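You operate a simulated robot arm through the tools that you are given. There is no shell and no other tool. Be economical: measure what you need, move in short steps, check, and stop when the job is done.

You are at the controls of a simulated robot arm. One attempt, no reset.

TASK
Press the raised bush flush and set the tube on the mat.
Fine: stop on 3; leave the slide out and the lever up. Set down upright: silver tube.
Where things are to end (x, y in the base frame): silver tube within 60 mm of [830, 230].

Only the result counts: the job must be done as asked and must still hold three seconds after the hand-in. Knocking over, shifting, dropping, spilling or breaking anything else fails it.

THE ROBOT
A 7-joint arm with a two-finger parallel gripper, fixed in place. Base frame: the origin is at the foot of the arm, x ahead of it, y to its left, z up. Lengths are in mm, angles in degrees, forces in N, time in s.
Its first joint turns from -166.0 to 166.0 degrees. Payload 4.4 kg.
The tool frame sits at the grasp point between the pads (the TCP): z along the fingers, y along the line on which they close. The tips reach 23 mm beyond it. The gripper opens to 94 mm. The fingers are 38 mm wide and 10 mm thick; the gripper's body (54 by 96 mm) begins 39 mm behind the TCP.
Orientation is that of the tool frame in the base frame, as [roll, pitch, yaw] about the fixed x, y, z axes, in that order (R = Rz(yaw) Ry(pitch) Rx(roll)). With the fingers straight down and closing along the base's y, the tool's x points along the base's -x, its y along +y and its z along -z.

THE INTERFACE
- The arm moves only by the tool apply_moves. Its argument "series" is a list that holds one entry, the list of rows, each a list of 7 numbers: the closure, from 0 (fully open) to 1 (shut), then the shift along the tool's x, y, z in mm, then the turn, a rotation vector about the tool's x, y, z in degrees. In form: [[[claw, x, y, z, ax, ay, az], ...]]. A call has 1 to 20 rows; each row is the pose to reach, as a shift and turn from the pose commanded when the call began, along the tool's axes at that moment. A row lasts 0.2 s, in which the tool goes at most 50 mm and 8.6 degrees; a call with a longer step from one row to the next is refused whole, and so is a gripper value outside its range. A pose out of reach is approached as far as the arm can. The call stops where the force on the tool passes 90 N (or 10 N more than at its start, if that is more) or the arm is blocked; 0.2 s more then pass. The fingers move at their own pace (about 72 mm/s each) and stop on an object; they squeeze with about 24 N. The grip force told is the motor's: it shows also when the fingers shut on nothing. Time passes only in rows, and 0.2 s behind the last, so rows that repeat a pose let the fingers close. The reply holds the time, the measured pose of the TCP, the force on the tool along the base axes, the opening and the grip force, in the units named above and with some noise, with the torque about the TCP (base axes, N m) and any sound that the robot's microphone picked up.
- Cameras (640 x 400 px; columns grow to the right, rows downward): "scene" is fixed at [49.4, -649.1, 1578.1]; the picture's right is [0.82, -0.58, 0.00], its down [-0.18, -0.25, -0.95] and it looks along [0.55, 0.78, -0.31] (base axes); focal length 352 px, centre (320, 200). "wrist" rides on the gripper at [86, 16, -74] in the tool frame; the picture's right is [-0.18, 0.98, 0.00], its down [-0.58, -0.11, -0.81] and it looks along [-0.79, -0.15, 0.59] (tool axes); focal length 243 px, centre (320, 200). There is no depth. A picture from a camera that has moved, and an enlarged one, comes with that camera's place and axes in the base frame and with its lens.
- get_image(camera): a new picture of that camera. No time passes.
- inspect(camera, box): a new picture of the part [left, top, right, bottom] of that camera's present view, enlarged. No time passes.
- finish_job(): hands the job in; it is judged then, once.

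Go step by step. Nothing tells you positions but the pictures and the camera data: compare them with the known pose of the tool, close in by small moves and look again before you grip or let go. The budget is 120 turns and 68 pictures, counting those below and the enlarged ones. Unless the task says otherwise, let go and move clear before handing in, and close with one line.

The tools are called as a command line: name --argument value ..., lists and objects as JSON in quotes. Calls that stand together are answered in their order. apply_moves: Moves the arm, as the interface text tells. Its arguments: {"type":"object","properties":{"series":{"type":"array","items":{"type":"array","items":{"type":"array","items":{"type":"number"}}}}},"required":["series"]} The other tools are called the same way: get_image (camera) takes a picture; inspect (camera, box) takes an enlarged picture of a part of a camera's view; finish_job () hands the job in.

At the start:

```text
time_s: 0.0
position: [487.6, 442.9, 1405.7]
ee_rot: [180.0, 0.0, -179.9]
ft_force: [0.4, -0.2, -0.2]
torque: [0.02, 0.01, 0.0]
finger_gap: 93.9
gripper_force: 0.0
```

scene: 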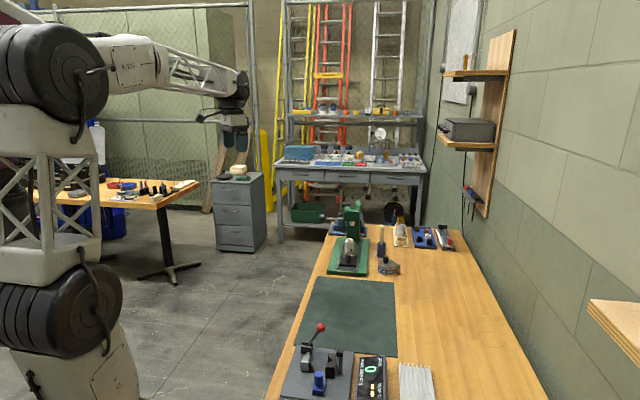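
wrist: 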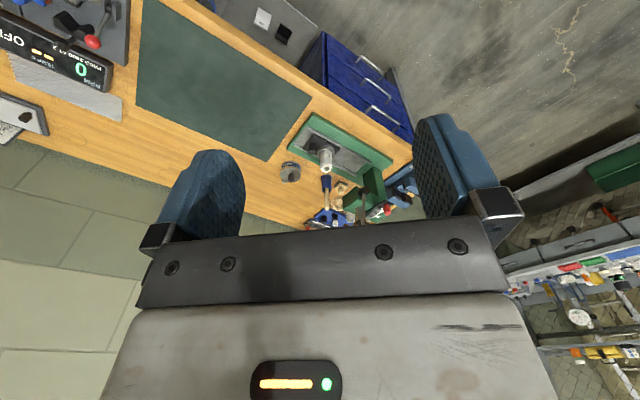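

I see a bench with a green press, a mat, a fixture with a red-knobbed lever, and a counter display. I'll zoom in first on the areas that matter.

inspect --camera "scene" --box '[310, 190, 470, 290]'

inspect --camera "scene" --box '[270, 300, 430, 400]'

inspect --camera "wrist" --box '[0, 0, 160, 140]'

inspect --camera "wrist" --box '[260, 90, 420, 230]'

```text
4.00 times, centred on (390, 240) of scene
camera zoom: at [49.4, -649.1, 1578.1], right [0.82, -0.58, 0.0], down [-0.18, -0.25, -0.95], along [0.55, 0.78, -0.31], focal length 1409 px, centre (40, 40)
```

zoom: 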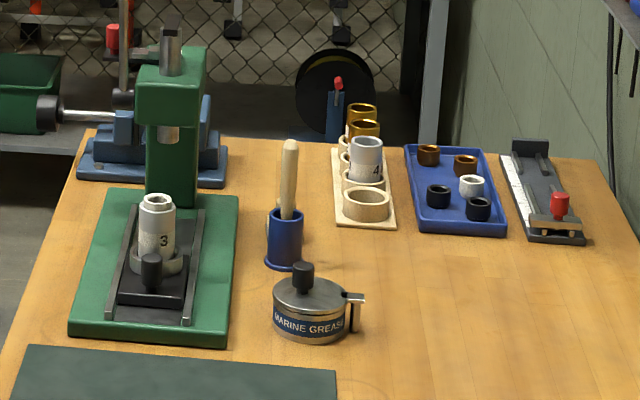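

```text
4.00 times, centred on (350, 350) of scene
camera zoom: at [49.4, -649.1, 1578.1], right [0.82, -0.58, 0.0], down [-0.18, -0.25, -0.95], along [0.55, 0.78, -0.31], focal length 1409 px, centre (200, -400)
```

zoom: 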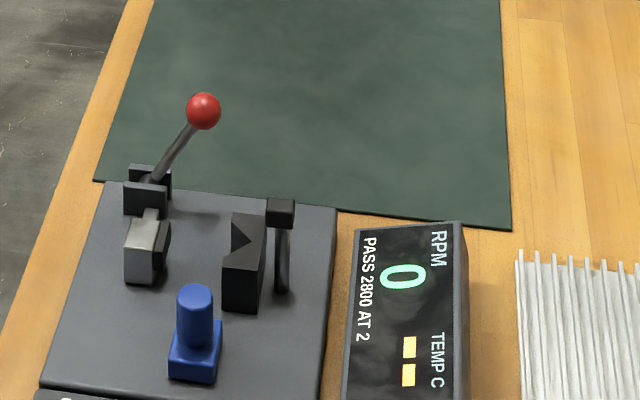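

```text
2.86 times, centred on (80, 70) of wrist
camera zoom: at [401.1, 459.0, 1480.6], right [0.18, 0.98, 0.0], down [0.58, -0.11, 0.81], along [0.79, -0.15, -0.59], focal length 693 px, centre (1006, 571)
```

zoom: 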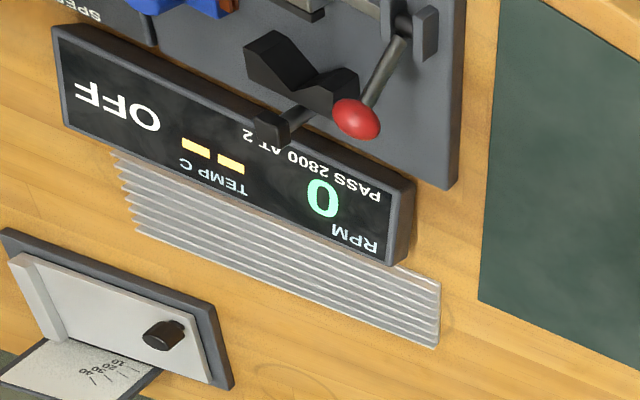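

```text
2.86 times, centred on (340, 160) of wrist
camera zoom: at [401.1, 459.0, 1480.6], right [0.18, 0.98, 0.0], down [0.58, -0.11, 0.81], along [0.79, -0.15, -0.59], focal length 693 px, centre (263, 314)
```

zoom: 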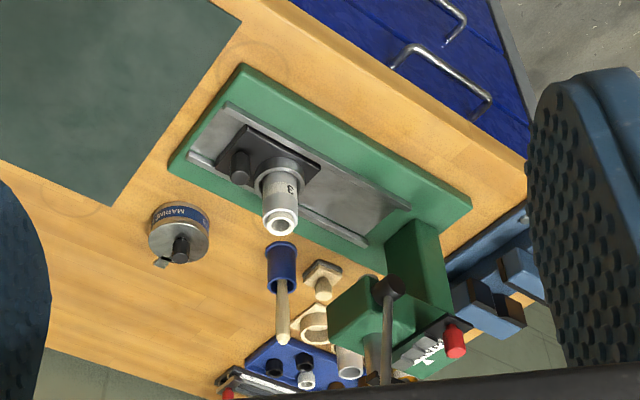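

The tube "3" stands on the press slide near (923, 378), with its top around z 970. The press column and its lever lie further away. I'll move the camera closer to see the lever, the stop and the slide.

apply_moves --series '[[[0, -30, 0, 25, 0, 0, 0], [0, -60, 0, 50, 0, 0, 0], [0, -90, 0, 75, 0, 0, 0], [0, -120, 0, 100, 0, 0, 0], [0, -150, 0, 125, 0, 0, 0], [0, -180, 0, 150, 0, 0, 0], [0, -210, 0, 150, 0, 0, 0]]]'

get_image --camera "wrist"

get_image --camera "scene"

```text
time_s: 1.6
position: [696.0, 440.6, 1255.1]
ee_rot: [180.0, -0.1, 180.0]
ft_force: [0.1, -0.2, 0.6]
torque: [0.01, -0.02, 0.03]
finger_gap: 94.1
gripper_force: 0.0
```

```text
61 pictures are left
camera wrist: at [611.1, 457.1, 1330.3], right [0.18, 0.98, 0.0], down [0.58, -0.11, 0.81], along [0.79, -0.15, -0.59], focal length 243 px, centre (320, 200)
```

wrist: 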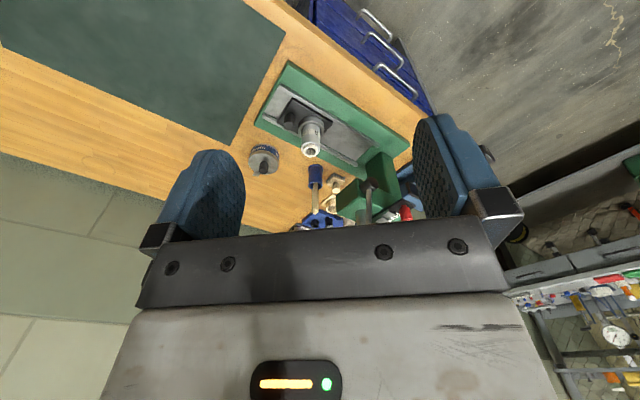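

```text
60 pictures are left
```

scene: 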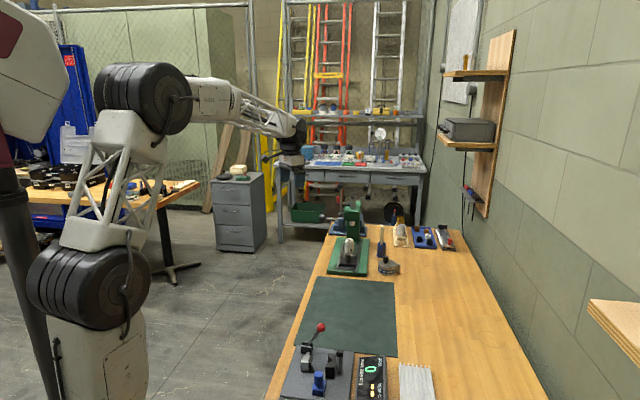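

The bench top comes out at about z 866. The press axis runs diagonally, away from the base. I'll zoom in on the press.

inspect --camera "wrist" --box '[240, 50, 430, 240]'

inspect --camera "scene" --box '[315, 190, 415, 280]'

```text
2.11 times, centred on (335, 145) of wrist
camera zoom: at [611.1, 457.1, 1330.3], right [0.18, 0.98, 0.0], down [0.58, -0.11, 0.81], along [0.79, -0.15, -0.59], focal length 511 px, centre (288, 316)
```

zoom: 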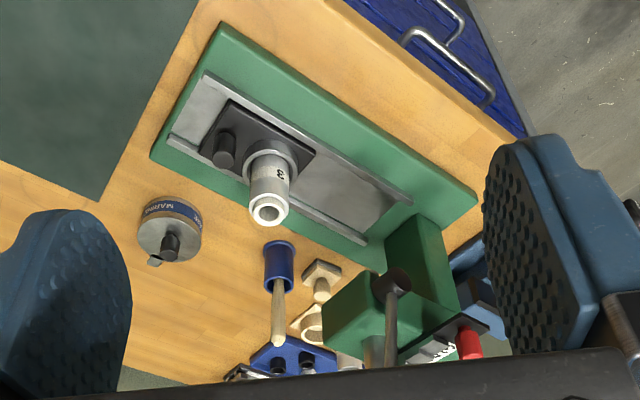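

```text
4.44 times, centred on (365, 235) of scene
camera zoom: at [49.4, -649.1, 1578.1], right [0.82, -0.58, 0.0], down [-0.18, -0.25, -0.95], along [0.55, 0.78, -0.31], focal length 1566 px, centre (120, 44)
```

zoom: 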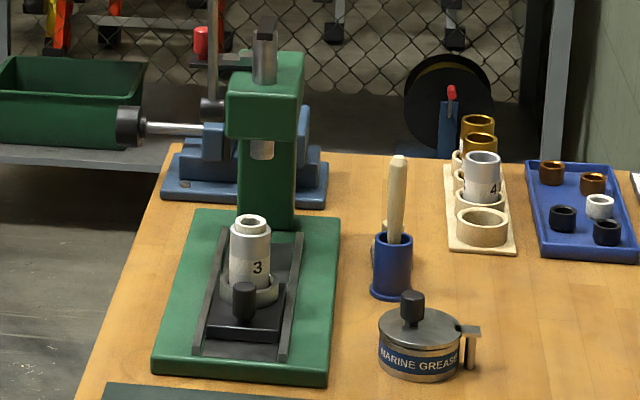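

The lever hub is near (959, 484, 1044), with the rod rising from it. I'll look at the lever's top and turn the wrist toward the press.

inspect --camera "scene" --box '[310, 140, 410, 230]'

apply_moves --series '[[[0, 10, -40, -10, 0, 0, -8], [0, 20, -80, -20, 0, 0, -16], [0, 30, -120, -30, 0, 0, -24], [0, 40, -160, -40, 0, 0, -32], [0, 40, -200, -50, 0, 0, -40], [0, 40, -210, -60, 0, 0, -45]]]'

get_image --camera "wrist"

```text
4.44 times, centred on (360, 185) of scene
camera zoom: at [49.4, -649.1, 1578.1], right [0.82, -0.58, 0.0], down [-0.18, -0.25, -0.95], along [0.55, 0.78, -0.31], focal length 1566 px, centre (142, 267)
```

zoom: 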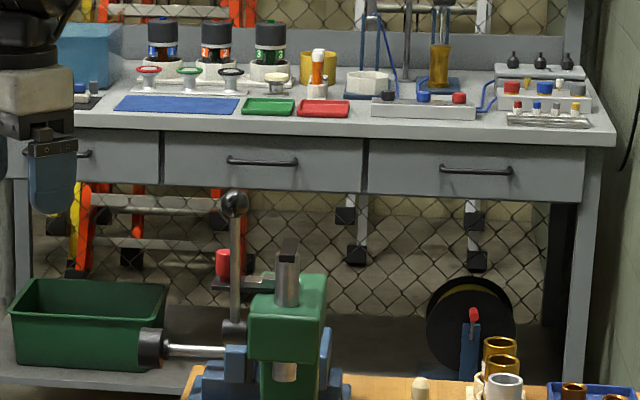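

```text
time_s: 3.0
position: [655.4, 232.4, 1315.8]
ee_rot: [180.0, -0.1, -134.9]
ft_force: [0.7, 0.3, 0.4]
torque: [0.03, 0.0, 0.03]
finger_gap: 94.0
gripper_force: 0.1
```

```text
56 pictures are left
camera wrist: at [583.5, 183.1, 1391.1], right [-0.57, 0.82, 0.0], down [0.49, 0.34, 0.81], along [0.66, 0.46, -0.59], focal length 243 px, centre (320, 200)
```

wrist: 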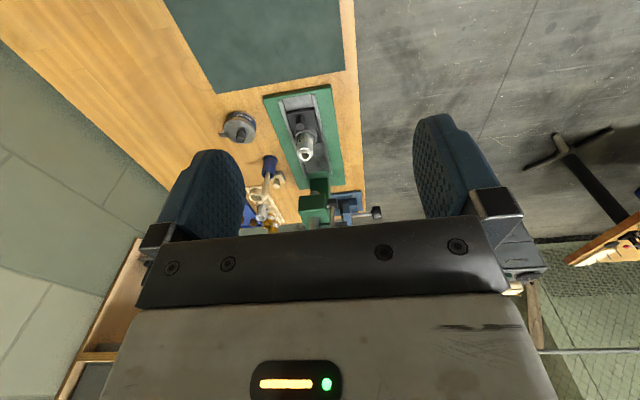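

The lever ball is near (980, 520, 1160), which is far out, so the tool has to tilt forward. I'll tilt it 30° and move in to see the press head.

apply_moves --series '[[[0, -25, 0, 0, 0, -6, 0], [0, -50, 0, 0, 0, -12, 0], [0, -75, 0, 0, 0, -18, 0], [0, -100, 0, 0, 0, -24, 0], [0, -125, 0, 0, 0, -30, 0]]]'

get_image --camera "wrist"

```text
time_s: 4.2
position: [744.2, 321.8, 1316.2]
ee_rot: [-179.9, 30.2, -135.0]
ft_force: [-0.5, 0.4, 0.5]
torque: [0.0, 0.0, 0.02]
finger_gap: 94.1
gripper_force: 0.1
```

```text
55 pictures are left
camera wrist: at [654.2, 253.9, 1338.2], right [-0.58, 0.81, 0.09], down [0.15, -0.01, 0.99], along [0.8, 0.59, -0.11], focal length 243 px, centre (320, 200)
```

wrist: 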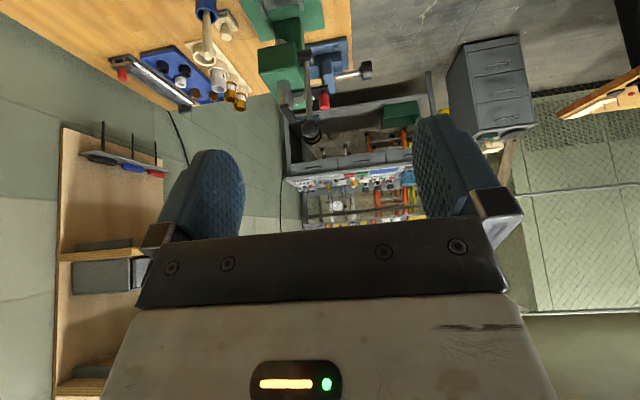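

inspect --camera "wrist" --box '[240, 0, 380, 150]'

```text
2.67 times, centred on (310, 75) of wrist
camera zoom: at [654.2, 253.9, 1338.2], right [-0.58, 0.81, 0.09], down [0.15, -0.01, 0.99], along [0.8, 0.59, -0.11], focal length 647 px, centre (347, 533)
```

zoom: 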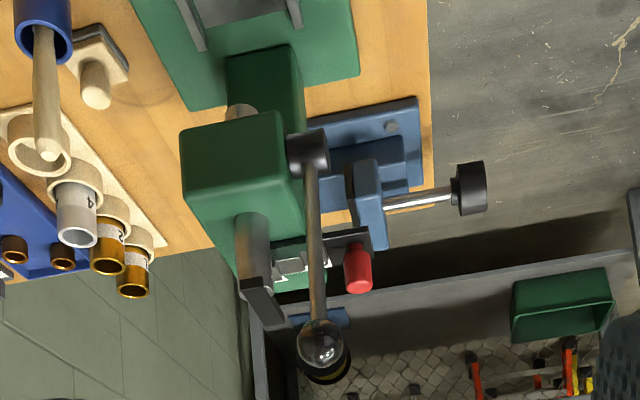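

The ball is near (930, 453, 1190). The red stop knob is near (971, 518, 1105), and its markings need a view from above. I'll untilt, then swing the wrist half a turn so the camera rides above the gripper.

apply_moves --series '[[[0, 20, 0, -30, 0, 7.5, 0], [0, 40, 0, -60, 0, 15, 0], [0, 60, 0, -90, 0, 22.5, 0], [0, 80, 0, -120, 0, 30, 0]]]'

apply_moves --series '[[[0, 0, 0, 0, 0, 0, 8.5], [0, 0, 0, 0, 0, 0, 17], [0, 0, 0, 0, 0, 0, 25.5], [0, 0, 0, 0, 0, 0, 34], [0, 0, 0, 0, 0, 0, 42.5], [0, 0, 0, 0, 0, 0, 51], [0, 0, 0, 0, 0, 0, 59.5], [0, 0, 0, 0, 0, 0, 68], [0, 0, 0, 0, 0, 0, 76.5], [0, 0, 0, 0, 0, 0, 85], [0, 0, 0, 0, 0, 0, 90]]]'

apply_moves --series '[[[0, 0, 0, 0, 0, 0, 8.5], [0, 0, 0, 0, 0, 0, 17], [0, 0, 0, 0, 0, 0, 25.5], [0, 0, 0, 0, 0, 0, 34], [0, 0, 0, 0, 0, 0, 42.5], [0, 0, 0, 0, 0, 0, 51], [0, 0, 0, 0, 0, 0, 59.5], [0, 0, 0, 0, 0, 0, 68], [0, 0, 0, 0, 0, 0, 76.5], [0, 0, 0, 0, 0, 0, 85], [0, 0, 0, 0, 0, 0, 90]]]'

```text
time_s: 5.2
position: [653.4, 230.4, 1377.9]
ee_rot: [180.0, -0.1, -134.9]
ft_force: [-0.8, 1.3, 0.0]
torque: [-0.03, 0.01, -0.01]
finger_gap: 94.1
gripper_force: 0.0
```

```text
time_s: 7.6
position: [654.5, 230.1, 1380.0]
ee_rot: [180.0, 0.0, 134.9]
ft_force: [0.0, -0.3, 0.0]
torque: [-0.03, -0.02, 0.03]
finger_gap: 93.9
gripper_force: 0.0
```

```text
time_s: 10.0
position: [653.3, 230.0, 1379.8]
ee_rot: [180.0, 0.0, 45.0]
ft_force: [-0.7, 0.2, -0.1]
torque: [0.01, 0.0, 0.05]
finger_gap: 93.9
gripper_force: 0.0
```

Now I'll tilt forward 60° and move in above the press to look down on the stop.

apply_moves --series '[[[0, 30, 0, 3, 0, 7.5, 0], [0, 60, 0, 6, 0, 15, 0], [0, 90, 0, 9, 0, 22.5, 0], [0, 120, 0, 12, 0, 30, 0], [0, 150, 0, 15, 0, 37.5, 0], [0, 180, 0, 18, 0, 45, 0], [0, 210, 0, 20, 0, 52.5, 0], [0, 240, 0, 20, 0, 60, 0]]]'

get_image --camera "wrist"

```text
time_s: 11.8
position: [823.3, 399.0, 1361.6]
ee_rot: [179.9, -60.2, 45.0]
ft_force: [0.2, 1.1, 0.6]
torque: [-0.04, -0.01, -0.02]
finger_gap: 94.0
gripper_force: 0.0
```

```text
53 pictures are left
camera wrist: at [820.9, 373.1, 1473.4], right [0.63, -0.76, -0.16], down [-0.78, -0.62, -0.1], along [-0.02, 0.19, -0.98], focal length 243 px, centre (320, 200)
```

wrist: 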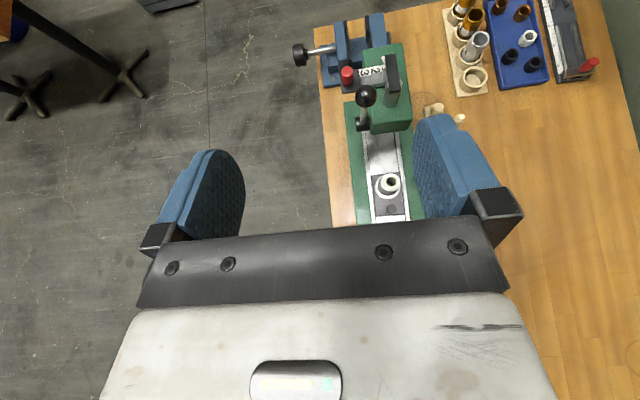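

inspect --camera "wrist" --box '[325, 40, 435, 130]'

inspect --camera "wrist" --box '[335, 100, 445, 220]'

```text
4.44 times, centred on (380, 85) of wrist
camera zoom: at [820.9, 373.1, 1473.4], right [0.63, -0.76, -0.16], down [-0.78, -0.62, -0.1], along [-0.02, 0.19, -0.98], focal length 1078 px, centre (53, 711)
```

zoom: 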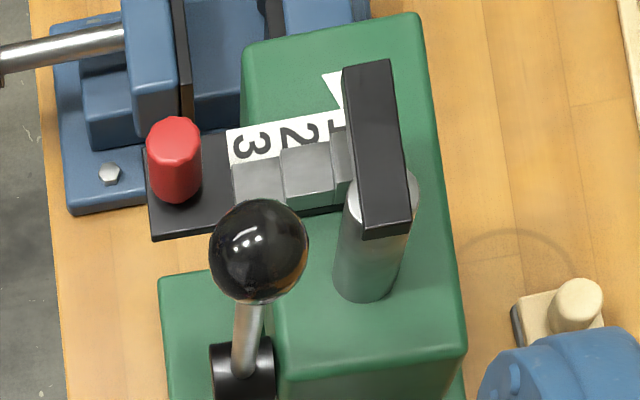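

```text
3.33 times, centred on (390, 160) of wrist
camera zoom: at [820.9, 373.1, 1473.4], right [0.63, -0.76, -0.16], down [-0.78, -0.62, -0.1], along [-0.02, 0.19, -0.98], focal length 809 px, centre (87, 333)
```

zoom: 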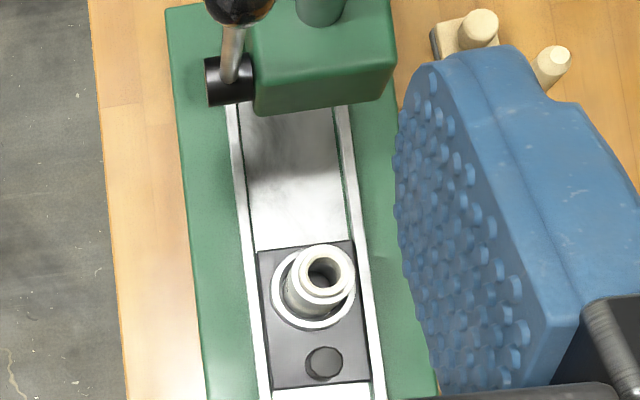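

Seen from above, the stop is a sliding stepped bar marked 1, 2, 3, and 1 is now at the pointer. Its red knob, near (1010, 550, 1090), must be pushed about 36 mm toward the head. I'll come from the left with the right finger as pusher, so the gripper stays clear of the lever.

apply_moves --series '[[[0, 17, -19, 30, -4.8, 0, 2.75], [0, 35, -39, 60, -9.5, 0, 5.5], [0, 52, -58, 90, -14.3, 0, 8.25], [0, 69, -77, 120, -19, 0, 11], [0, 87, -97, 150, -23.8, 0, 13.75], [0, 104, -116, 180, -28.6, 0, 16.5]]]'

get_image --camera "wrist"

```text
time_s: 13.2
position: [871.0, 559.0, 1388.0]
ee_rot: [-174.1, -74.7, 26.7]
ft_force: [-0.1, 0.0, 1.0]
torque: [0.03, 0.05, -0.03]
finger_gap: 93.8
gripper_force: 0.2
out of reach, approached as far as the arm can: row 3, 4, 5, 6
```

```text
50 pictures are left
camera wrist: at [840.6, 517.5, 1491.9], right [0.48, -0.85, -0.2], down [-0.85, -0.4, -0.35], along [0.21, 0.34, -0.92], focal length 243 px, centre (320, 200)
```

wrist: 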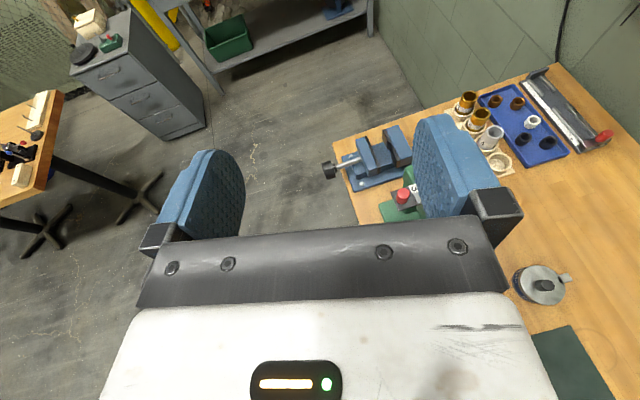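

That pose was out of reach at this height. I'll hold once to see which pose is now the reference.

apply_moves --series '[[[0, 0, 0, 0, 0, 0, 0]]]'

```text
time_s: 13.6
position: [870.3, 561.3, 1389.6]
ee_rot: [-168.8, -74.5, 21.3]
ft_force: [-0.2, -0.1, -1.2]
torque: [-0.02, 0.01, 0.04]
finger_gap: 94.1
gripper_force: 0.1
```

apply_moves --series '[[[0, -33, -6, 12, 0, 0, 0], [0, -67, -12, 24, 0, 0, 0], [0, -100, -18, 36, -4.8, 0.2, 1.3], [0, -133, -24, 48, -9.7, 0.5, 2.6], [0, -167, -30, 60, -14.5, 0.8, 3.9], [0, -200, -36, 73, -19.3, 1, 5.2], [0, -200, -36, 73, -19.3, 1, 5.2]]]'

get_image --camera "wrist"

```text
time_s: 15.2
position: [862.7, 611.6, 1177.8]
ee_rot: [-169.0, -74.5, 1.4]
ft_force: [0.3, 0.0, 0.5]
torque: [-0.01, 0.0, -0.01]
finger_gap: 94.2
gripper_force: 0.0
```

```text
49 pictures are left
camera wrist: at [819.6, 580.5, 1280.3], right [0.15, -0.96, -0.23], down [-0.94, -0.07, -0.34], along [0.31, 0.27, -0.91], focal length 243 px, centre (320, 200)
```

wrist: 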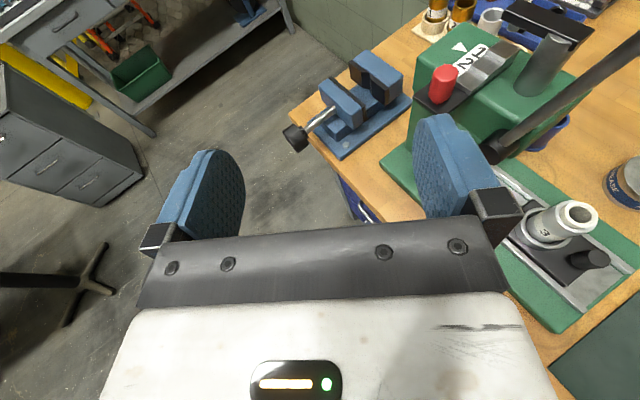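

inspect --camera "wrist" --box '[400, 0, 640, 170]'

```text
2.35 times, centred on (520, 85) of wrist
camera zoom: at [819.6, 580.5, 1280.3], right [0.15, -0.96, -0.23], down [-0.94, -0.07, -0.34], along [0.31, 0.27, -0.91], focal length 571 px, centre (-151, 471)
```

zoom: 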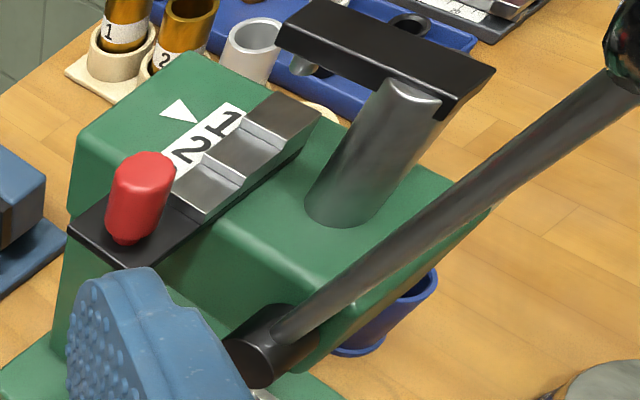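

The knob is now clear at about (1007, 541), z 1068 to 1098. I'll bring the right finger's tip beside it, on its outer side.

apply_moves --series '[[[0, -11, 4, 32, 0, 0, 0], [0, -22, 8, 65, 0, 0, 0], [0, -33, 12, 97, 0, 0, 0], [0, -44.7, 15.8, 129.6, 0, 0, 0], [0, -44.7, 15.8, 129.6, 0, 0, 0]]]'

get_image --camera "wrist"

```text
time_s: 16.4
position: [976.4, 623.0, 1102.7]
ee_rot: [-169.0, -74.5, 1.5]
ft_force: [0.1, 0.3, 0.4]
torque: [0.0, -0.02, 0.06]
finger_gap: 94.2
gripper_force: 0.1
```

```text
47 pictures are left
camera wrist: at [933.9, 592.2, 1204.9], right [0.16, -0.96, -0.23], down [-0.94, -0.07, -0.34], along [0.31, 0.27, -0.91], focal length 243 px, centre (320, 200)
```

wrist: 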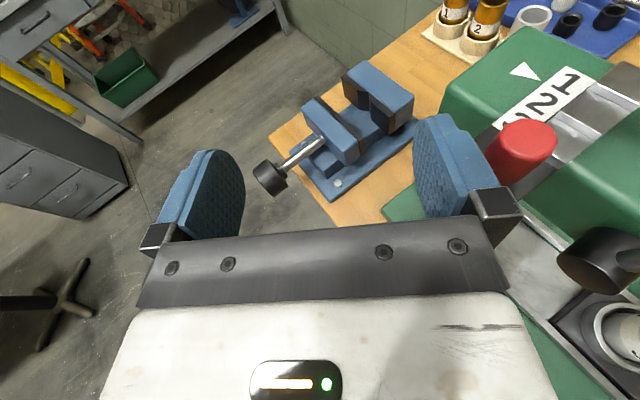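

The tip is beside the knob. I'll push along the bar in small steps.

apply_moves --series '[[[0, 1.8, 8.4, 5.1, 0, 0, 0], [0, 3.7, 16.8, 10.2, 0, 0, 0], [0, 5.5, 25.2, 15.3, 0, 0, 0], [0, 6.4, 29.4, 17.9, 0, 0, 0], [0, 7.4, 33.6, 20.4, 0, 0, 0]]]'

inspect --camera "wrist" --box '[400, 20, 640, 200]'

```text
time_s: 17.6
position: [1004.5, 594.0, 1101.7]
ee_rot: [-169.0, -74.5, 1.5]
ft_force: [1.2, 3.4, 0.2]
torque: [0.0, -0.02, 0.07]
finger_gap: 92.8
gripper_force: 0.0
```

```text
2.22 times, centred on (520, 110) of wrist
camera zoom: at [962.9, 564.2, 1203.9], right [0.16, -0.96, -0.23], down [-0.94, -0.07, -0.34], along [0.31, 0.27, -0.91], focal length 539 px, centre (-124, 400)
```

zoom: 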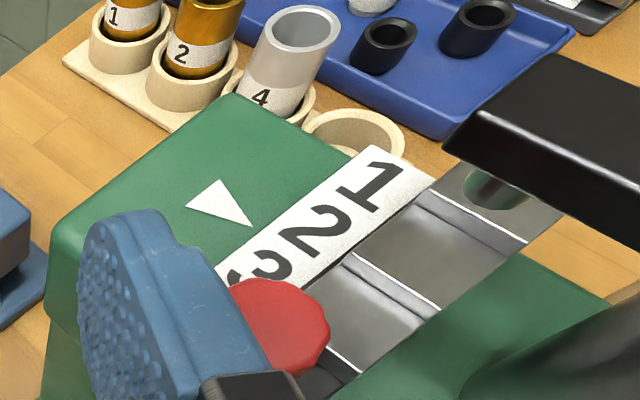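

The pointer is now between 2 and 3. About 12 mm remain.

apply_moves --series '[[[0, 0.7, 3.4, 2, 0, 0, 0], [0, 1.5, 6.7, 4.1, 0, 0, 0], [0, 2, 9, 5.5, 0, 0, 0], [0, 2, 9, 5.5, 0, 0, 0]]]'

inspect --camera "wrist" --box '[400, 20, 640, 200]'

```text
time_s: 18.6
position: [1013.0, 586.2, 1101.5]
ee_rot: [-169.0, -74.5, 1.4]
ft_force: [0.3, -0.2, -1.0]
torque: [0.01, 0.04, -0.01]
finger_gap: 94.0
gripper_force: 0.0
```

```text
2.22 times, centred on (520, 110) of wrist
camera zoom: at [970.0, 556.2, 1204.2], right [0.16, -0.96, -0.23], down [-0.94, -0.07, -0.34], along [0.31, 0.27, -0.91], focal length 539 px, centre (-124, 400)
```

zoom: 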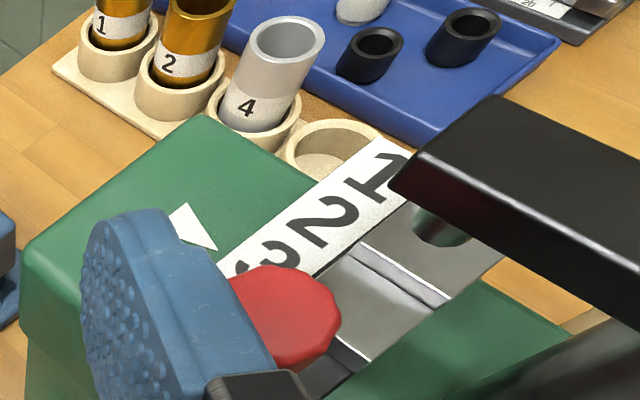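

The force dropped to zero, which suggests the bar snapped home. I'll back the finger off and check.

apply_moves --series '[[[0, -3, -15, -9, 0, 0, 0], [0, -6, -30, -18, 0, 0, 0], [0, 0, -34, -40, 0, 0, 0]]]'

inspect --camera "wrist" --box '[400, 20, 640, 200]'

```text
time_s: 19.4
position: [969.4, 612.1, 1112.9]
ee_rot: [-168.8, -74.6, 1.3]
ft_force: [0.1, -0.3, 0.1]
torque: [0.01, 0.01, 0.04]
finger_gap: 94.2
gripper_force: 0.2
```

```text
2.22 times, centred on (520, 110) of wrist
camera zoom: at [926.1, 580.3, 1214.7], right [0.15, -0.96, -0.23], down [-0.94, -0.07, -0.34], along [0.31, 0.27, -0.91], focal length 539 px, centre (-124, 400)
```

zoom: 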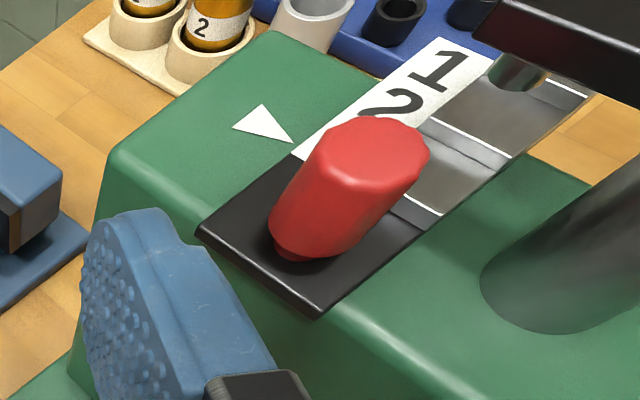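

By comparison with the start view, the bar has moved two full steps, and I'll check it again from the front later. Next I'll retreat up and over, and turn back to the press axis to reach the slide knob near (894, 346, 921).

apply_moves --series '[[[0, 9, -7, -30, 0, 0, 0], [0, 17, -13, -60, 0, 0, 0], [0, 26, -20, -90, 0, 0, 0], [0, 34, -26, -118, 0, 0, 0], [0, 56, -9, -136, 5.8, -3.1, -3.1], [0, 78, 7, -155, 11.7, -6.1, -6.1], [0, 100, 24, -173, 17.5, -9.2, -9.2], [0, 121, 40, -192, 23.4, -12.2, -12.2], [0, 143, 57, -210, 29.2, -15.3, -15.3], [0, 143, 57, -210, 29.2, -15.3, -15.3]]]'

get_image --camera "wrist"

```text
time_s: 21.6
position: [820.5, 511.6, 1303.9]
ee_rot: [179.9, -59.8, 44.9]
ft_force: [0.1, 0.7, 0.1]
torque: [-0.01, 0.02, 0.0]
finger_gap: 94.0
gripper_force: 0.0
```

```text
43 pictures are left
camera wrist: at [817.2, 485.5, 1416.8], right [0.63, -0.76, -0.16], down [-0.78, -0.62, -0.1], along [-0.02, 0.18, -0.98], focal length 243 px, centre (320, 200)
```

wrist: 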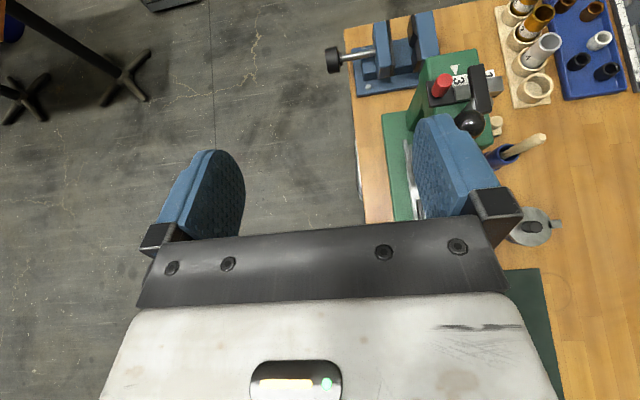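

inspect --camera "wrist" --box '[415, 45, 515, 125]'

```text
5.00 times, centred on (465, 85) of wrist
camera zoom: at [817.2, 485.5, 1416.8], right [0.63, -0.76, -0.16], down [-0.78, -0.62, -0.1], along [-0.02, 0.18, -0.98], focal length 1213 px, centre (-405, 775)
```

zoom: 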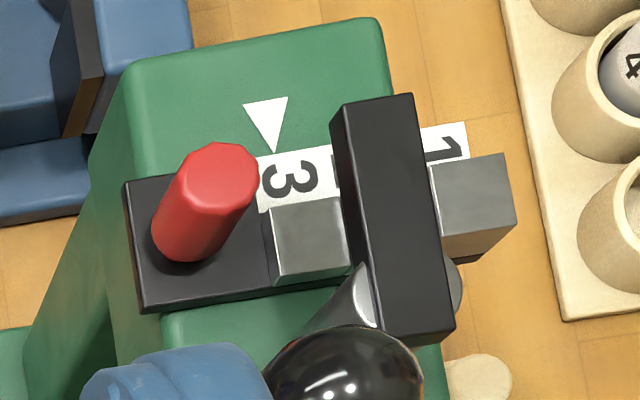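

The 3 is at the pointer, so the stop is set. Now I'll move over in front of the slide knob.

apply_moves --series '[[[0, -14, 28, -24, 0, 0, 0], [0, -27, 57, -47, 0, 0, 0], [0, -41, 85, -71, 0, 0, 0], [0, -55, 114, -95, 0, 0, 0], [0, -68, 142, -118, 0, 0, 0], [0, -82, 171, -142, 0, 0, 0], [0, -117, 171, -122, 0, 0, 0], [0, -151, 171, -102, 0, 0, 0], [0.3, -186, 171, -82, 0, 0, 0], [0.35, -220, 171, -62, 0, 0, 0], [0.35, -255, 171, -42, 0, 0, 0], [0.35, -255, 171, -42, 0, 0, 0]]]'

get_image --camera "wrist"

```text
time_s: 24.2
position: [823.2, 276.6, 1105.4]
ee_rot: [-179.9, -59.8, 44.6]
ft_force: [-0.5, 0.0, 0.3]
torque: [-0.01, 0.04, 0.0]
finger_gap: 61.1
gripper_force: 0.0
```

```text
41 pictures are left
camera wrist: at [820.9, 250.3, 1217.7], right [0.63, -0.76, -0.16], down [-0.78, -0.62, -0.1], along [-0.02, 0.19, -0.98], focal length 243 px, centre (320, 200)
```

wrist: 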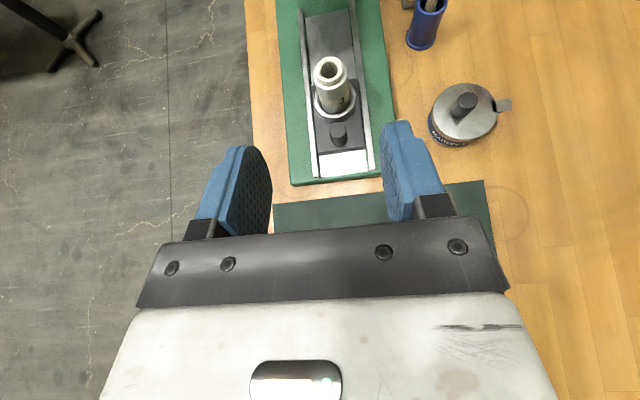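

apply_moves --series '[[[0.35, -28, 0, 20, 0, 0, 0], [0.35, -57, 1, 41, 0, 0, 0], [0.35, -85, 1, 61, 0, 0, 0], [0.35, -113, 1, 82, 0, 0, 0], [0.35, -113, 1, 112, 0, 0, 0], [0.35, -113, 1, 112, 0, 0, 0]]]'

get_image --camera "wrist"

inspect --camera "scene" --box '[315, 200, 415, 290]'

```text
time_s: 25.6
position: [853.3, 303.3, 950.3]
ee_rot: [-179.9, -59.9, 44.7]
ft_force: [0.5, -1.0, 0.1]
torque: [-0.01, 0.01, -0.01]
finger_gap: 61.0
gripper_force: 0.0
```

```text
40 pictures are left
camera wrist: at [851.0, 277.6, 1062.9], right [0.63, -0.76, -0.16], down [-0.78, -0.62, -0.1], along [-0.02, 0.19, -0.98], focal length 243 px, centre (320, 200)
```

wrist: 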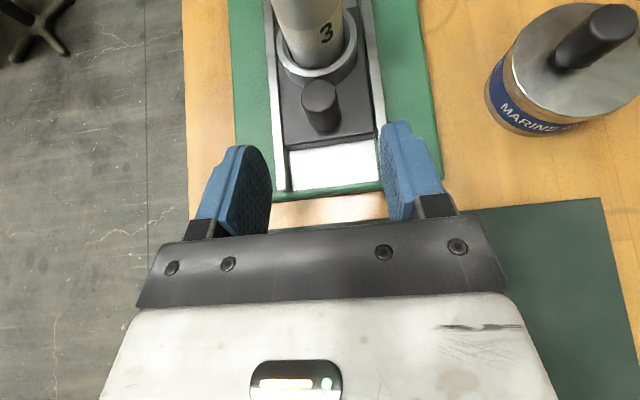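

```text
4.44 times, centred on (365, 245) of scene
camera zoom: at [49.4, -649.1, 1578.1], right [0.82, -0.58, 0.0], down [-0.18, -0.25, -0.95], along [0.55, 0.78, -0.31], focal length 1566 px, centre (120, 0)
```

zoom: 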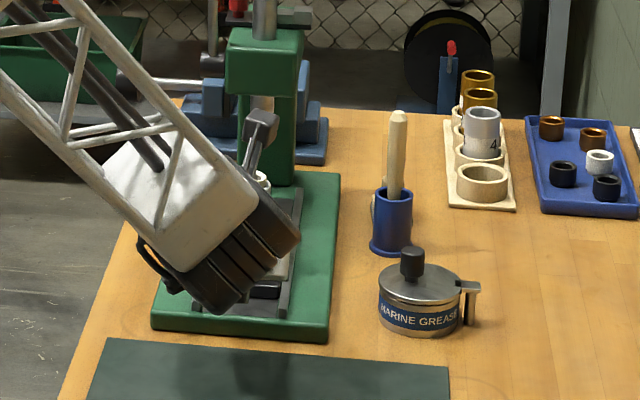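

The knob is at (898, 346). I'll advance and grip it.

apply_moves --series '[[[0.35, -1, -0.5, 21, 0, 0, 0], [0.35, -3, -1, 42, 0, 0, 0], [0.35, -4, -1.4, 63, 0, 0, 0], [0.8, -4, -1.4, 63, 0, 0, 0], [0.8, -4, -1.4, 63, 0, 0, 0], [0.8, -4, -1.4, 63, 0, 0, 0], [0.8, -4, -1.4, 63, 0, 0, 0]]]'

get_image --camera "wrist"

```text
time_s: 27.0
position: [891.2, 340.7, 923.2]
ee_rot: [179.5, -60.4, 45.2]
ft_force: [4.8, -5.3, 4.2]
torque: [0.03, 0.01, -0.13]
finger_gap: 21.8
gripper_force: 3.4
stopped in row 7: the force on the tool passed its limit at 92 N (the readings are from after the stop); the commanded pose is now the measured one
```

```text
38 pictures are left
camera wrist: at [888.2, 314.1, 1035.5], right [0.63, -0.76, -0.16], down [-0.78, -0.62, -0.11], along [-0.01, 0.19, -0.98], focal length 243 px, centre (320, 200)
```

wrist: 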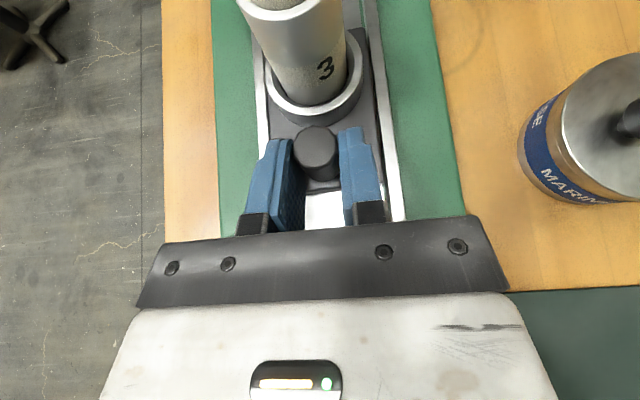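

apply_moves --series '[[[0.8, 0, 0, 0, 0, 0, 0], [0.8, 0, 0, 0, 0, 0, 0]]]'

```text
time_s: 27.6
position: [892.4, 339.7, 923.4]
ee_rot: [179.6, -60.4, 45.2]
ft_force: [8.3, -9.3, 8.8]
torque: [0.14, 0.01, -0.17]
finger_gap: 21.7
gripper_force: 3.6
```

I have hold of the knob (gap 21.8). Now I'll push the slide in along the press axis.

apply_moves --series '[[[0.85, 4.9, 0, 8.7, 0, 0, 0], [0.85, 9.9, 0, 17.4, 0, 0, 0], [0.85, 14.8, 0, 26.1, 0, 0, 0], [0.85, 19.8, 0, 34.8, 0, 0, 0], [0.85, 24.7, 0, 43.5, 0, 0, 0], [0.85, 29.6, 0, 52.2, 0, 0, 0], [0.85, 34.6, 0, 60.9, 0, 0, 0], [0.85, 39.5, 0, 69.6, 0, 0, 0]]]'

get_image --camera "wrist"

```text
time_s: 29.4
position: [947.4, 397.4, 923.9]
ee_rot: [179.6, -60.5, 45.2]
ft_force: [24.1, -25.3, 24.5]
torque: [0.56, -0.4, -0.54]
finger_gap: 23.6
gripper_force: 11.5
```

```text
37 pictures are left
camera wrist: at [943.8, 371.3, 1035.4], right [0.63, -0.76, -0.16], down [-0.78, -0.62, -0.11], along [-0.01, 0.19, -0.98], focal length 243 px, centre (320, 200)
```

wrist: 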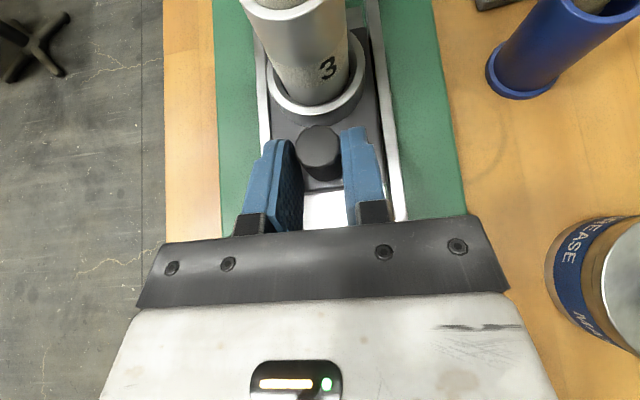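

The slide has gone 80 mm in, but side load is building up. I'll loosen, re-centre slightly, re-grip and carry on.

apply_moves --series '[[[0.65, 0, 0, 0, 0, 0, 0], [0.65, 2, 1, -1, 0, 0, 0], [0.65, 2.6, 2, -1.5, 0, 0, 0]]]'

apply_moves --series '[[[0.8, 0, 0, 0, 0, 0, 0], [0.85, 0, 0, 0, 0, 0, 0], [0.85, 0, 0, 0, 0, 0, 0]]]'

```text
time_s: 30.2
position: [948.6, 396.9, 922.5]
ee_rot: [179.7, -60.4, 45.1]
ft_force: [-3.8, 4.1, 15.4]
torque: [0.57, 0.18, 0.1]
finger_gap: 34.7
gripper_force: 1.8
```

```text
time_s: 31.0
position: [947.8, 395.5, 922.1]
ee_rot: [179.7, -60.3, 45.1]
ft_force: [-9.2, 8.1, -6.3]
torque: [0.08, 0.45, 0.2]
finger_gap: 21.5
gripper_force: 45.4
```

apply_moves --series '[[[0.85, 4.9, -0.3, 8.7, 0, 0, 0], [0.85, 9.9, -0.6, 17.4, 0, 0, 0], [0.85, 14.8, -0.6, 26.1, 0, 0, 0], [0.85, 19.8, -0.6, 34.8, 0, 0, 0]]]'

get_image --camera "wrist"

inspect --camera "scene" --box '[315, 180, 415, 270]'

```text
time_s: 32.0
position: [976.9, 425.3, 928.4]
ee_rot: [179.4, -60.5, 45.4]
ft_force: [-20.7, 9.4, 0.3]
torque: [0.23, 0.35, 0.06]
finger_gap: 24.1
gripper_force: 11.3
```

```text
36 pictures are left
camera wrist: at [974.6, 398.7, 1040.3], right [0.63, -0.76, -0.16], down [-0.78, -0.62, -0.11], along [-0.01, 0.19, -0.98], focal length 243 px, centre (320, 200)
```

wrist: 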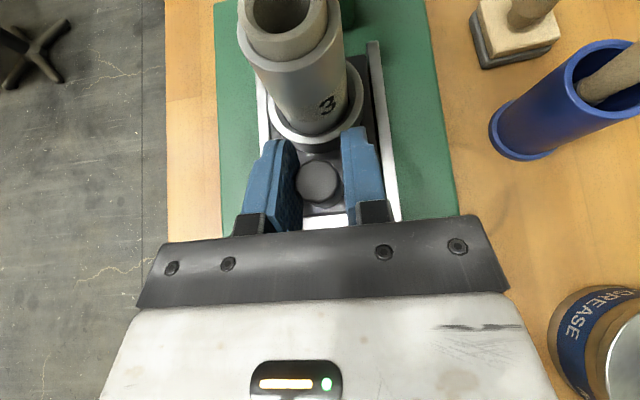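

```text
4.44 times, centred on (365, 225) of scene
camera zoom: at [49.4, -649.1, 1578.1], right [0.82, -0.58, 0.0], down [-0.18, -0.25, -0.95], along [0.55, 0.78, -0.31], focal length 1566 px, centre (120, 89)
```

zoom: 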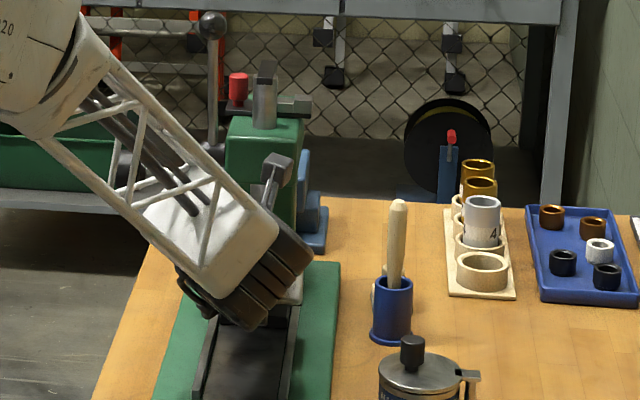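

The knob has travelled about 116 mm and stopped at the end, so the tube sits under the ram. I'll release and back out along the tool axis.

apply_moves --series '[[[0.6, 0, 0, 0, 0, 0, 0], [0.5, 0, 0, 0, 0, 0, 0], [0.5, 0, 0, -25, 0, 0, 0], [0.4, 0, 0, -60, 0, 0, 0], [0.3, 10, 0, -100, 0, 0, 0], [0.3, 40, 0, -140, 0, 0, 0], [0.3, 75, 0, -170, 0, 0, 0]]]'

get_image --camera "wrist"

inspect --camera "scene" --box '[315, 170, 415, 280]'

```text
time_s: 33.6
position: [898.3, 347.2, 1073.4]
ee_rot: [179.6, -60.3, 45.2]
ft_force: [0.6, 0.6, -1.3]
torque: [0.06, -0.02, 0.02]
finger_gap: 65.8
gripper_force: 0.0
```

```text
34 pictures are left
camera wrist: at [894.7, 319.5, 1186.5], right [0.63, -0.76, -0.16], down [-0.78, -0.62, -0.11], along [-0.02, 0.19, -0.98], focal length 243 px, centre (320, 200)
```

wrist: 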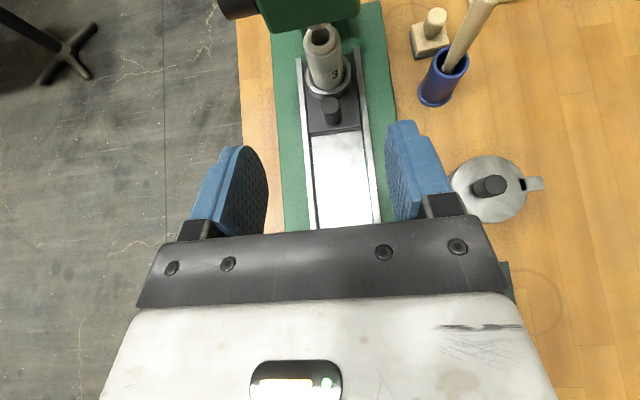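

```text
3.64 times, centred on (365, 225) of scene
camera zoom: at [49.4, -649.1, 1578.1], right [0.82, -0.58, 0.0], down [-0.18, -0.25, -0.95], along [0.55, 0.78, -0.31], focal length 1281 px, centre (156, 109)
```

zoom: 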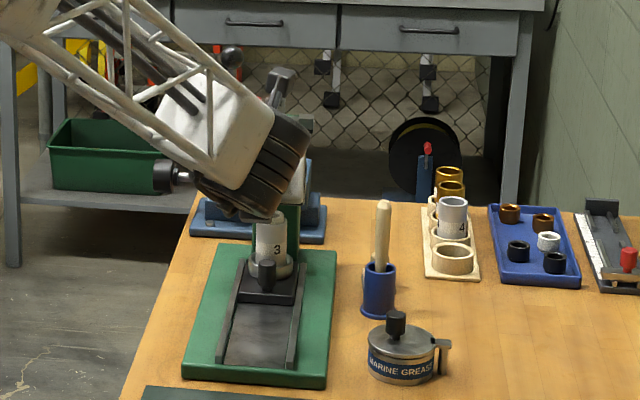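

The slide is in, with the tube top under the ram at about (1020, 468). Next is the lever: I'll go in front of the ball near (957, 474, 1177).

apply_moves --series '[[[0.35, 40, 0, -5, 0, 0, 0], [0.4, 80, -5, -10, 0, 0, 0], [0.4, 120, -25, -15, 0, 0, 0], [0.4, 156, -48, -18, 0, 0, 0], [0.4, 156, -48, -18, 0, 0, 0]]]'

get_image --camera "wrist"

```text
time_s: 34.8
position: [905.9, 422.7, 1220.9]
ee_rot: [179.8, -60.4, 45.2]
ft_force: [-0.4, 0.1, 0.2]
torque: [-0.02, 0.0, 0.02]
finger_gap: 56.4
gripper_force: 0.1
```

```text
32 pictures are left
camera wrist: at [902.8, 396.9, 1332.2], right [0.63, -0.76, -0.16], down [-0.78, -0.62, -0.11], along [-0.02, 0.19, -0.98], focal length 243 px, centre (320, 200)
```

wrist: 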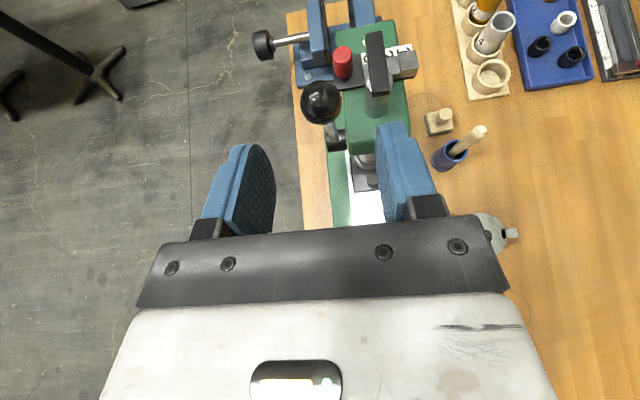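

The ball is at about (953, 471, 1177). I'll advance and grip it.

apply_moves --series '[[[0.4, -2, 0, 28, 0, 0, 0], [0.4, -4, -0.5, 56, 0, 0, 0], [0.4, -5, -0.7, 83, 0, 0, 0], [0.6, -5, -0.7, 83, 0, 0, 0], [0.8, -5, -0.7, 83, 0, 0, 0], [0.8, -5, -0.7, 83, 0, 0, 0]]]'

get_image --camera "wrist"

```text
time_s: 36.2
position: [957.7, 472.6, 1174.2]
ee_rot: [179.6, -60.5, 45.1]
ft_force: [21.5, -13.7, 2.9]
torque: [0.64, -0.32, 0.25]
finger_gap: 27.2
gripper_force: 45.1
```

```text
31 pictures are left
camera wrist: at [953.1, 446.7, 1286.2], right [0.63, -0.76, -0.16], down [-0.78, -0.62, -0.11], along [-0.01, 0.19, -0.98], focal length 243 px, centre (320, 200)
```

wrist: 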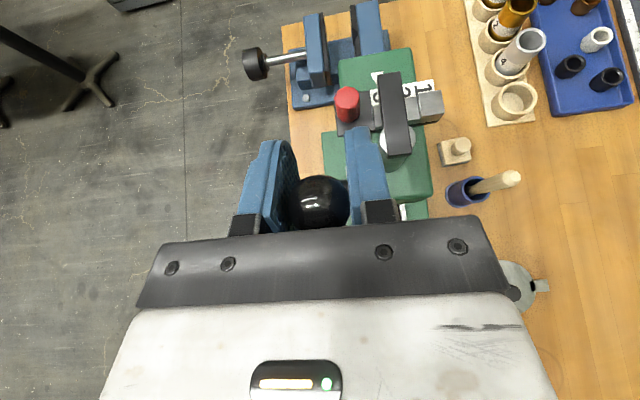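

I have the ball. I'll draw the lever toward the operator side along its arc in small steps, watching the forces.

apply_moves --series '[[[0.85, -7.2, 1, -7.6, 0, 0, 0], [0.85, -14.9, 1, -14.5, 0, 0, 0], [0.85, -23.2, 1, -21.2, 0, 0, 0], [0.85, -31.8, 1, -27, 0, 0, 0]]]'

get_image --camera "wrist"

```text
time_s: 37.2
position: [929.9, 446.5, 1159.4]
ee_rot: [179.5, -60.4, 45.2]
ft_force: [4.2, -2.4, 17.1]
torque: [0.67, -0.64, 0.04]
finger_gap: 27.5
gripper_force: 44.8
```

```text
30 pictures are left
camera wrist: at [925.8, 419.2, 1271.4], right [0.63, -0.76, -0.16], down [-0.78, -0.62, -0.11], along [-0.01, 0.19, -0.98], focal length 243 px, centre (320, 200)
```

wrist: 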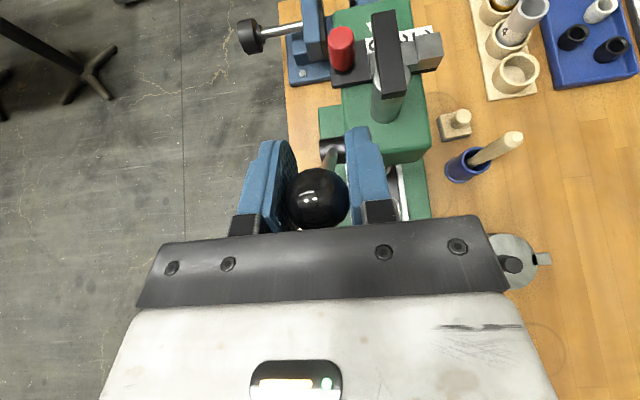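

apply_moves --series '[[[0.85, -13.7, 0, -7.7, 0, -4, 0], [0.85, -28.1, 0, -14.1, 0, -8, 0], [0.85, -43, 0, -18.7, 0, -12, 0], [0.85, -58.5, 0, -21.8, 0, -16, 0], [0.85, -74.2, 0, -23.3, 0, -20, 0]]]'

get_image --camera "wrist"

```text
time_s: 38.4
position: [890.7, 405.4, 1107.4]
ee_rot: [179.6, -40.4, 45.1]
ft_force: [-2.7, 1.4, 13.1]
torque: [0.87, -0.91, 0.0]
finger_gap: 27.7
gripper_force: 44.7
```

```text
29 pictures are left
camera wrist: at [914.3, 407.7, 1220.4], right [0.59, -0.8, -0.11], down [-0.76, -0.6, 0.24], along [-0.26, -0.05, -0.96], focal length 243 px, centre (320, 200)
```

wrist: 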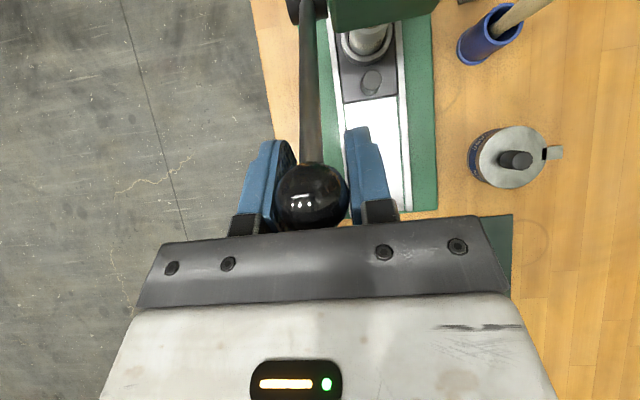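

inspect --camera "scene" --box '[315, 180, 415, 280]'

```text
4.00 times, centred on (365, 230) of scene
camera zoom: at [49.4, -649.1, 1578.1], right [0.82, -0.58, 0.0], down [-0.18, -0.25, -0.95], along [0.55, 0.78, -0.31], focal length 1409 px, centre (140, 80)
```

zoom: 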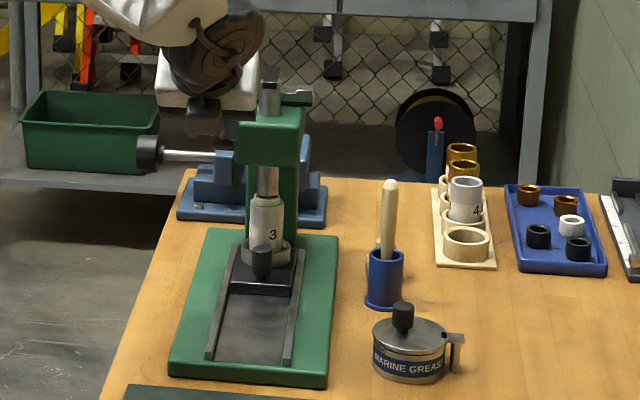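

The ram is lined up and close to the bush. I'll continue the stroke slowly.

apply_moves --series '[[[0.9, -9.9, 0, 3.7, 0, -2, 0], [0.9, -19.4, 0, 7.9, 0, -4, 0], [0.9, -28.7, 0, 12.7, 0, -6, 0], [0.9, -37.5, 0, 18.3, 0, -8, 0], [0.9, -46, 0, 24.5, 0, -10, 0]]]'

inspect --camera "scene" --box '[325, 190, 395, 260]'

```text
time_s: 39.4
position: [878.7, 394.5, 1079.8]
ee_rot: [179.7, -33.7, 45.0]
ft_force: [-31.2, -19.5, 15.4]
torque: [0.2, -0.54, -0.01]
finger_gap: 27.3
gripper_force: 44.5
stopped in row 4: the force on the tool passed its limit at 102 N (the readings are from after the stop); the commanded pose is now the measured one
```

```text
5.71 times, centred on (360, 225) of scene
camera zoom: at [49.4, -649.1, 1578.1], right [0.82, -0.58, 0.0], down [-0.18, -0.25, -0.95], along [0.55, 0.78, -0.31], focal length 2013 px, centre (91, 57)
```

zoom: 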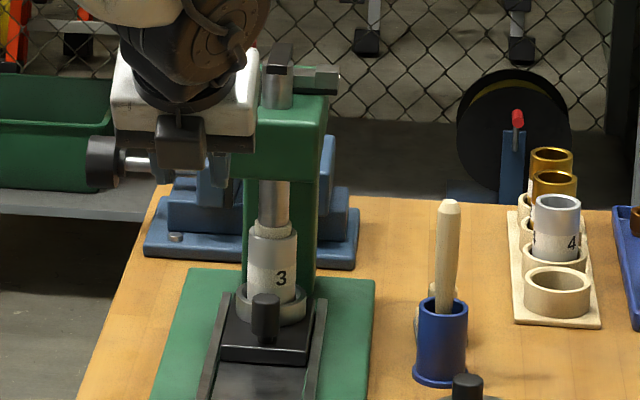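

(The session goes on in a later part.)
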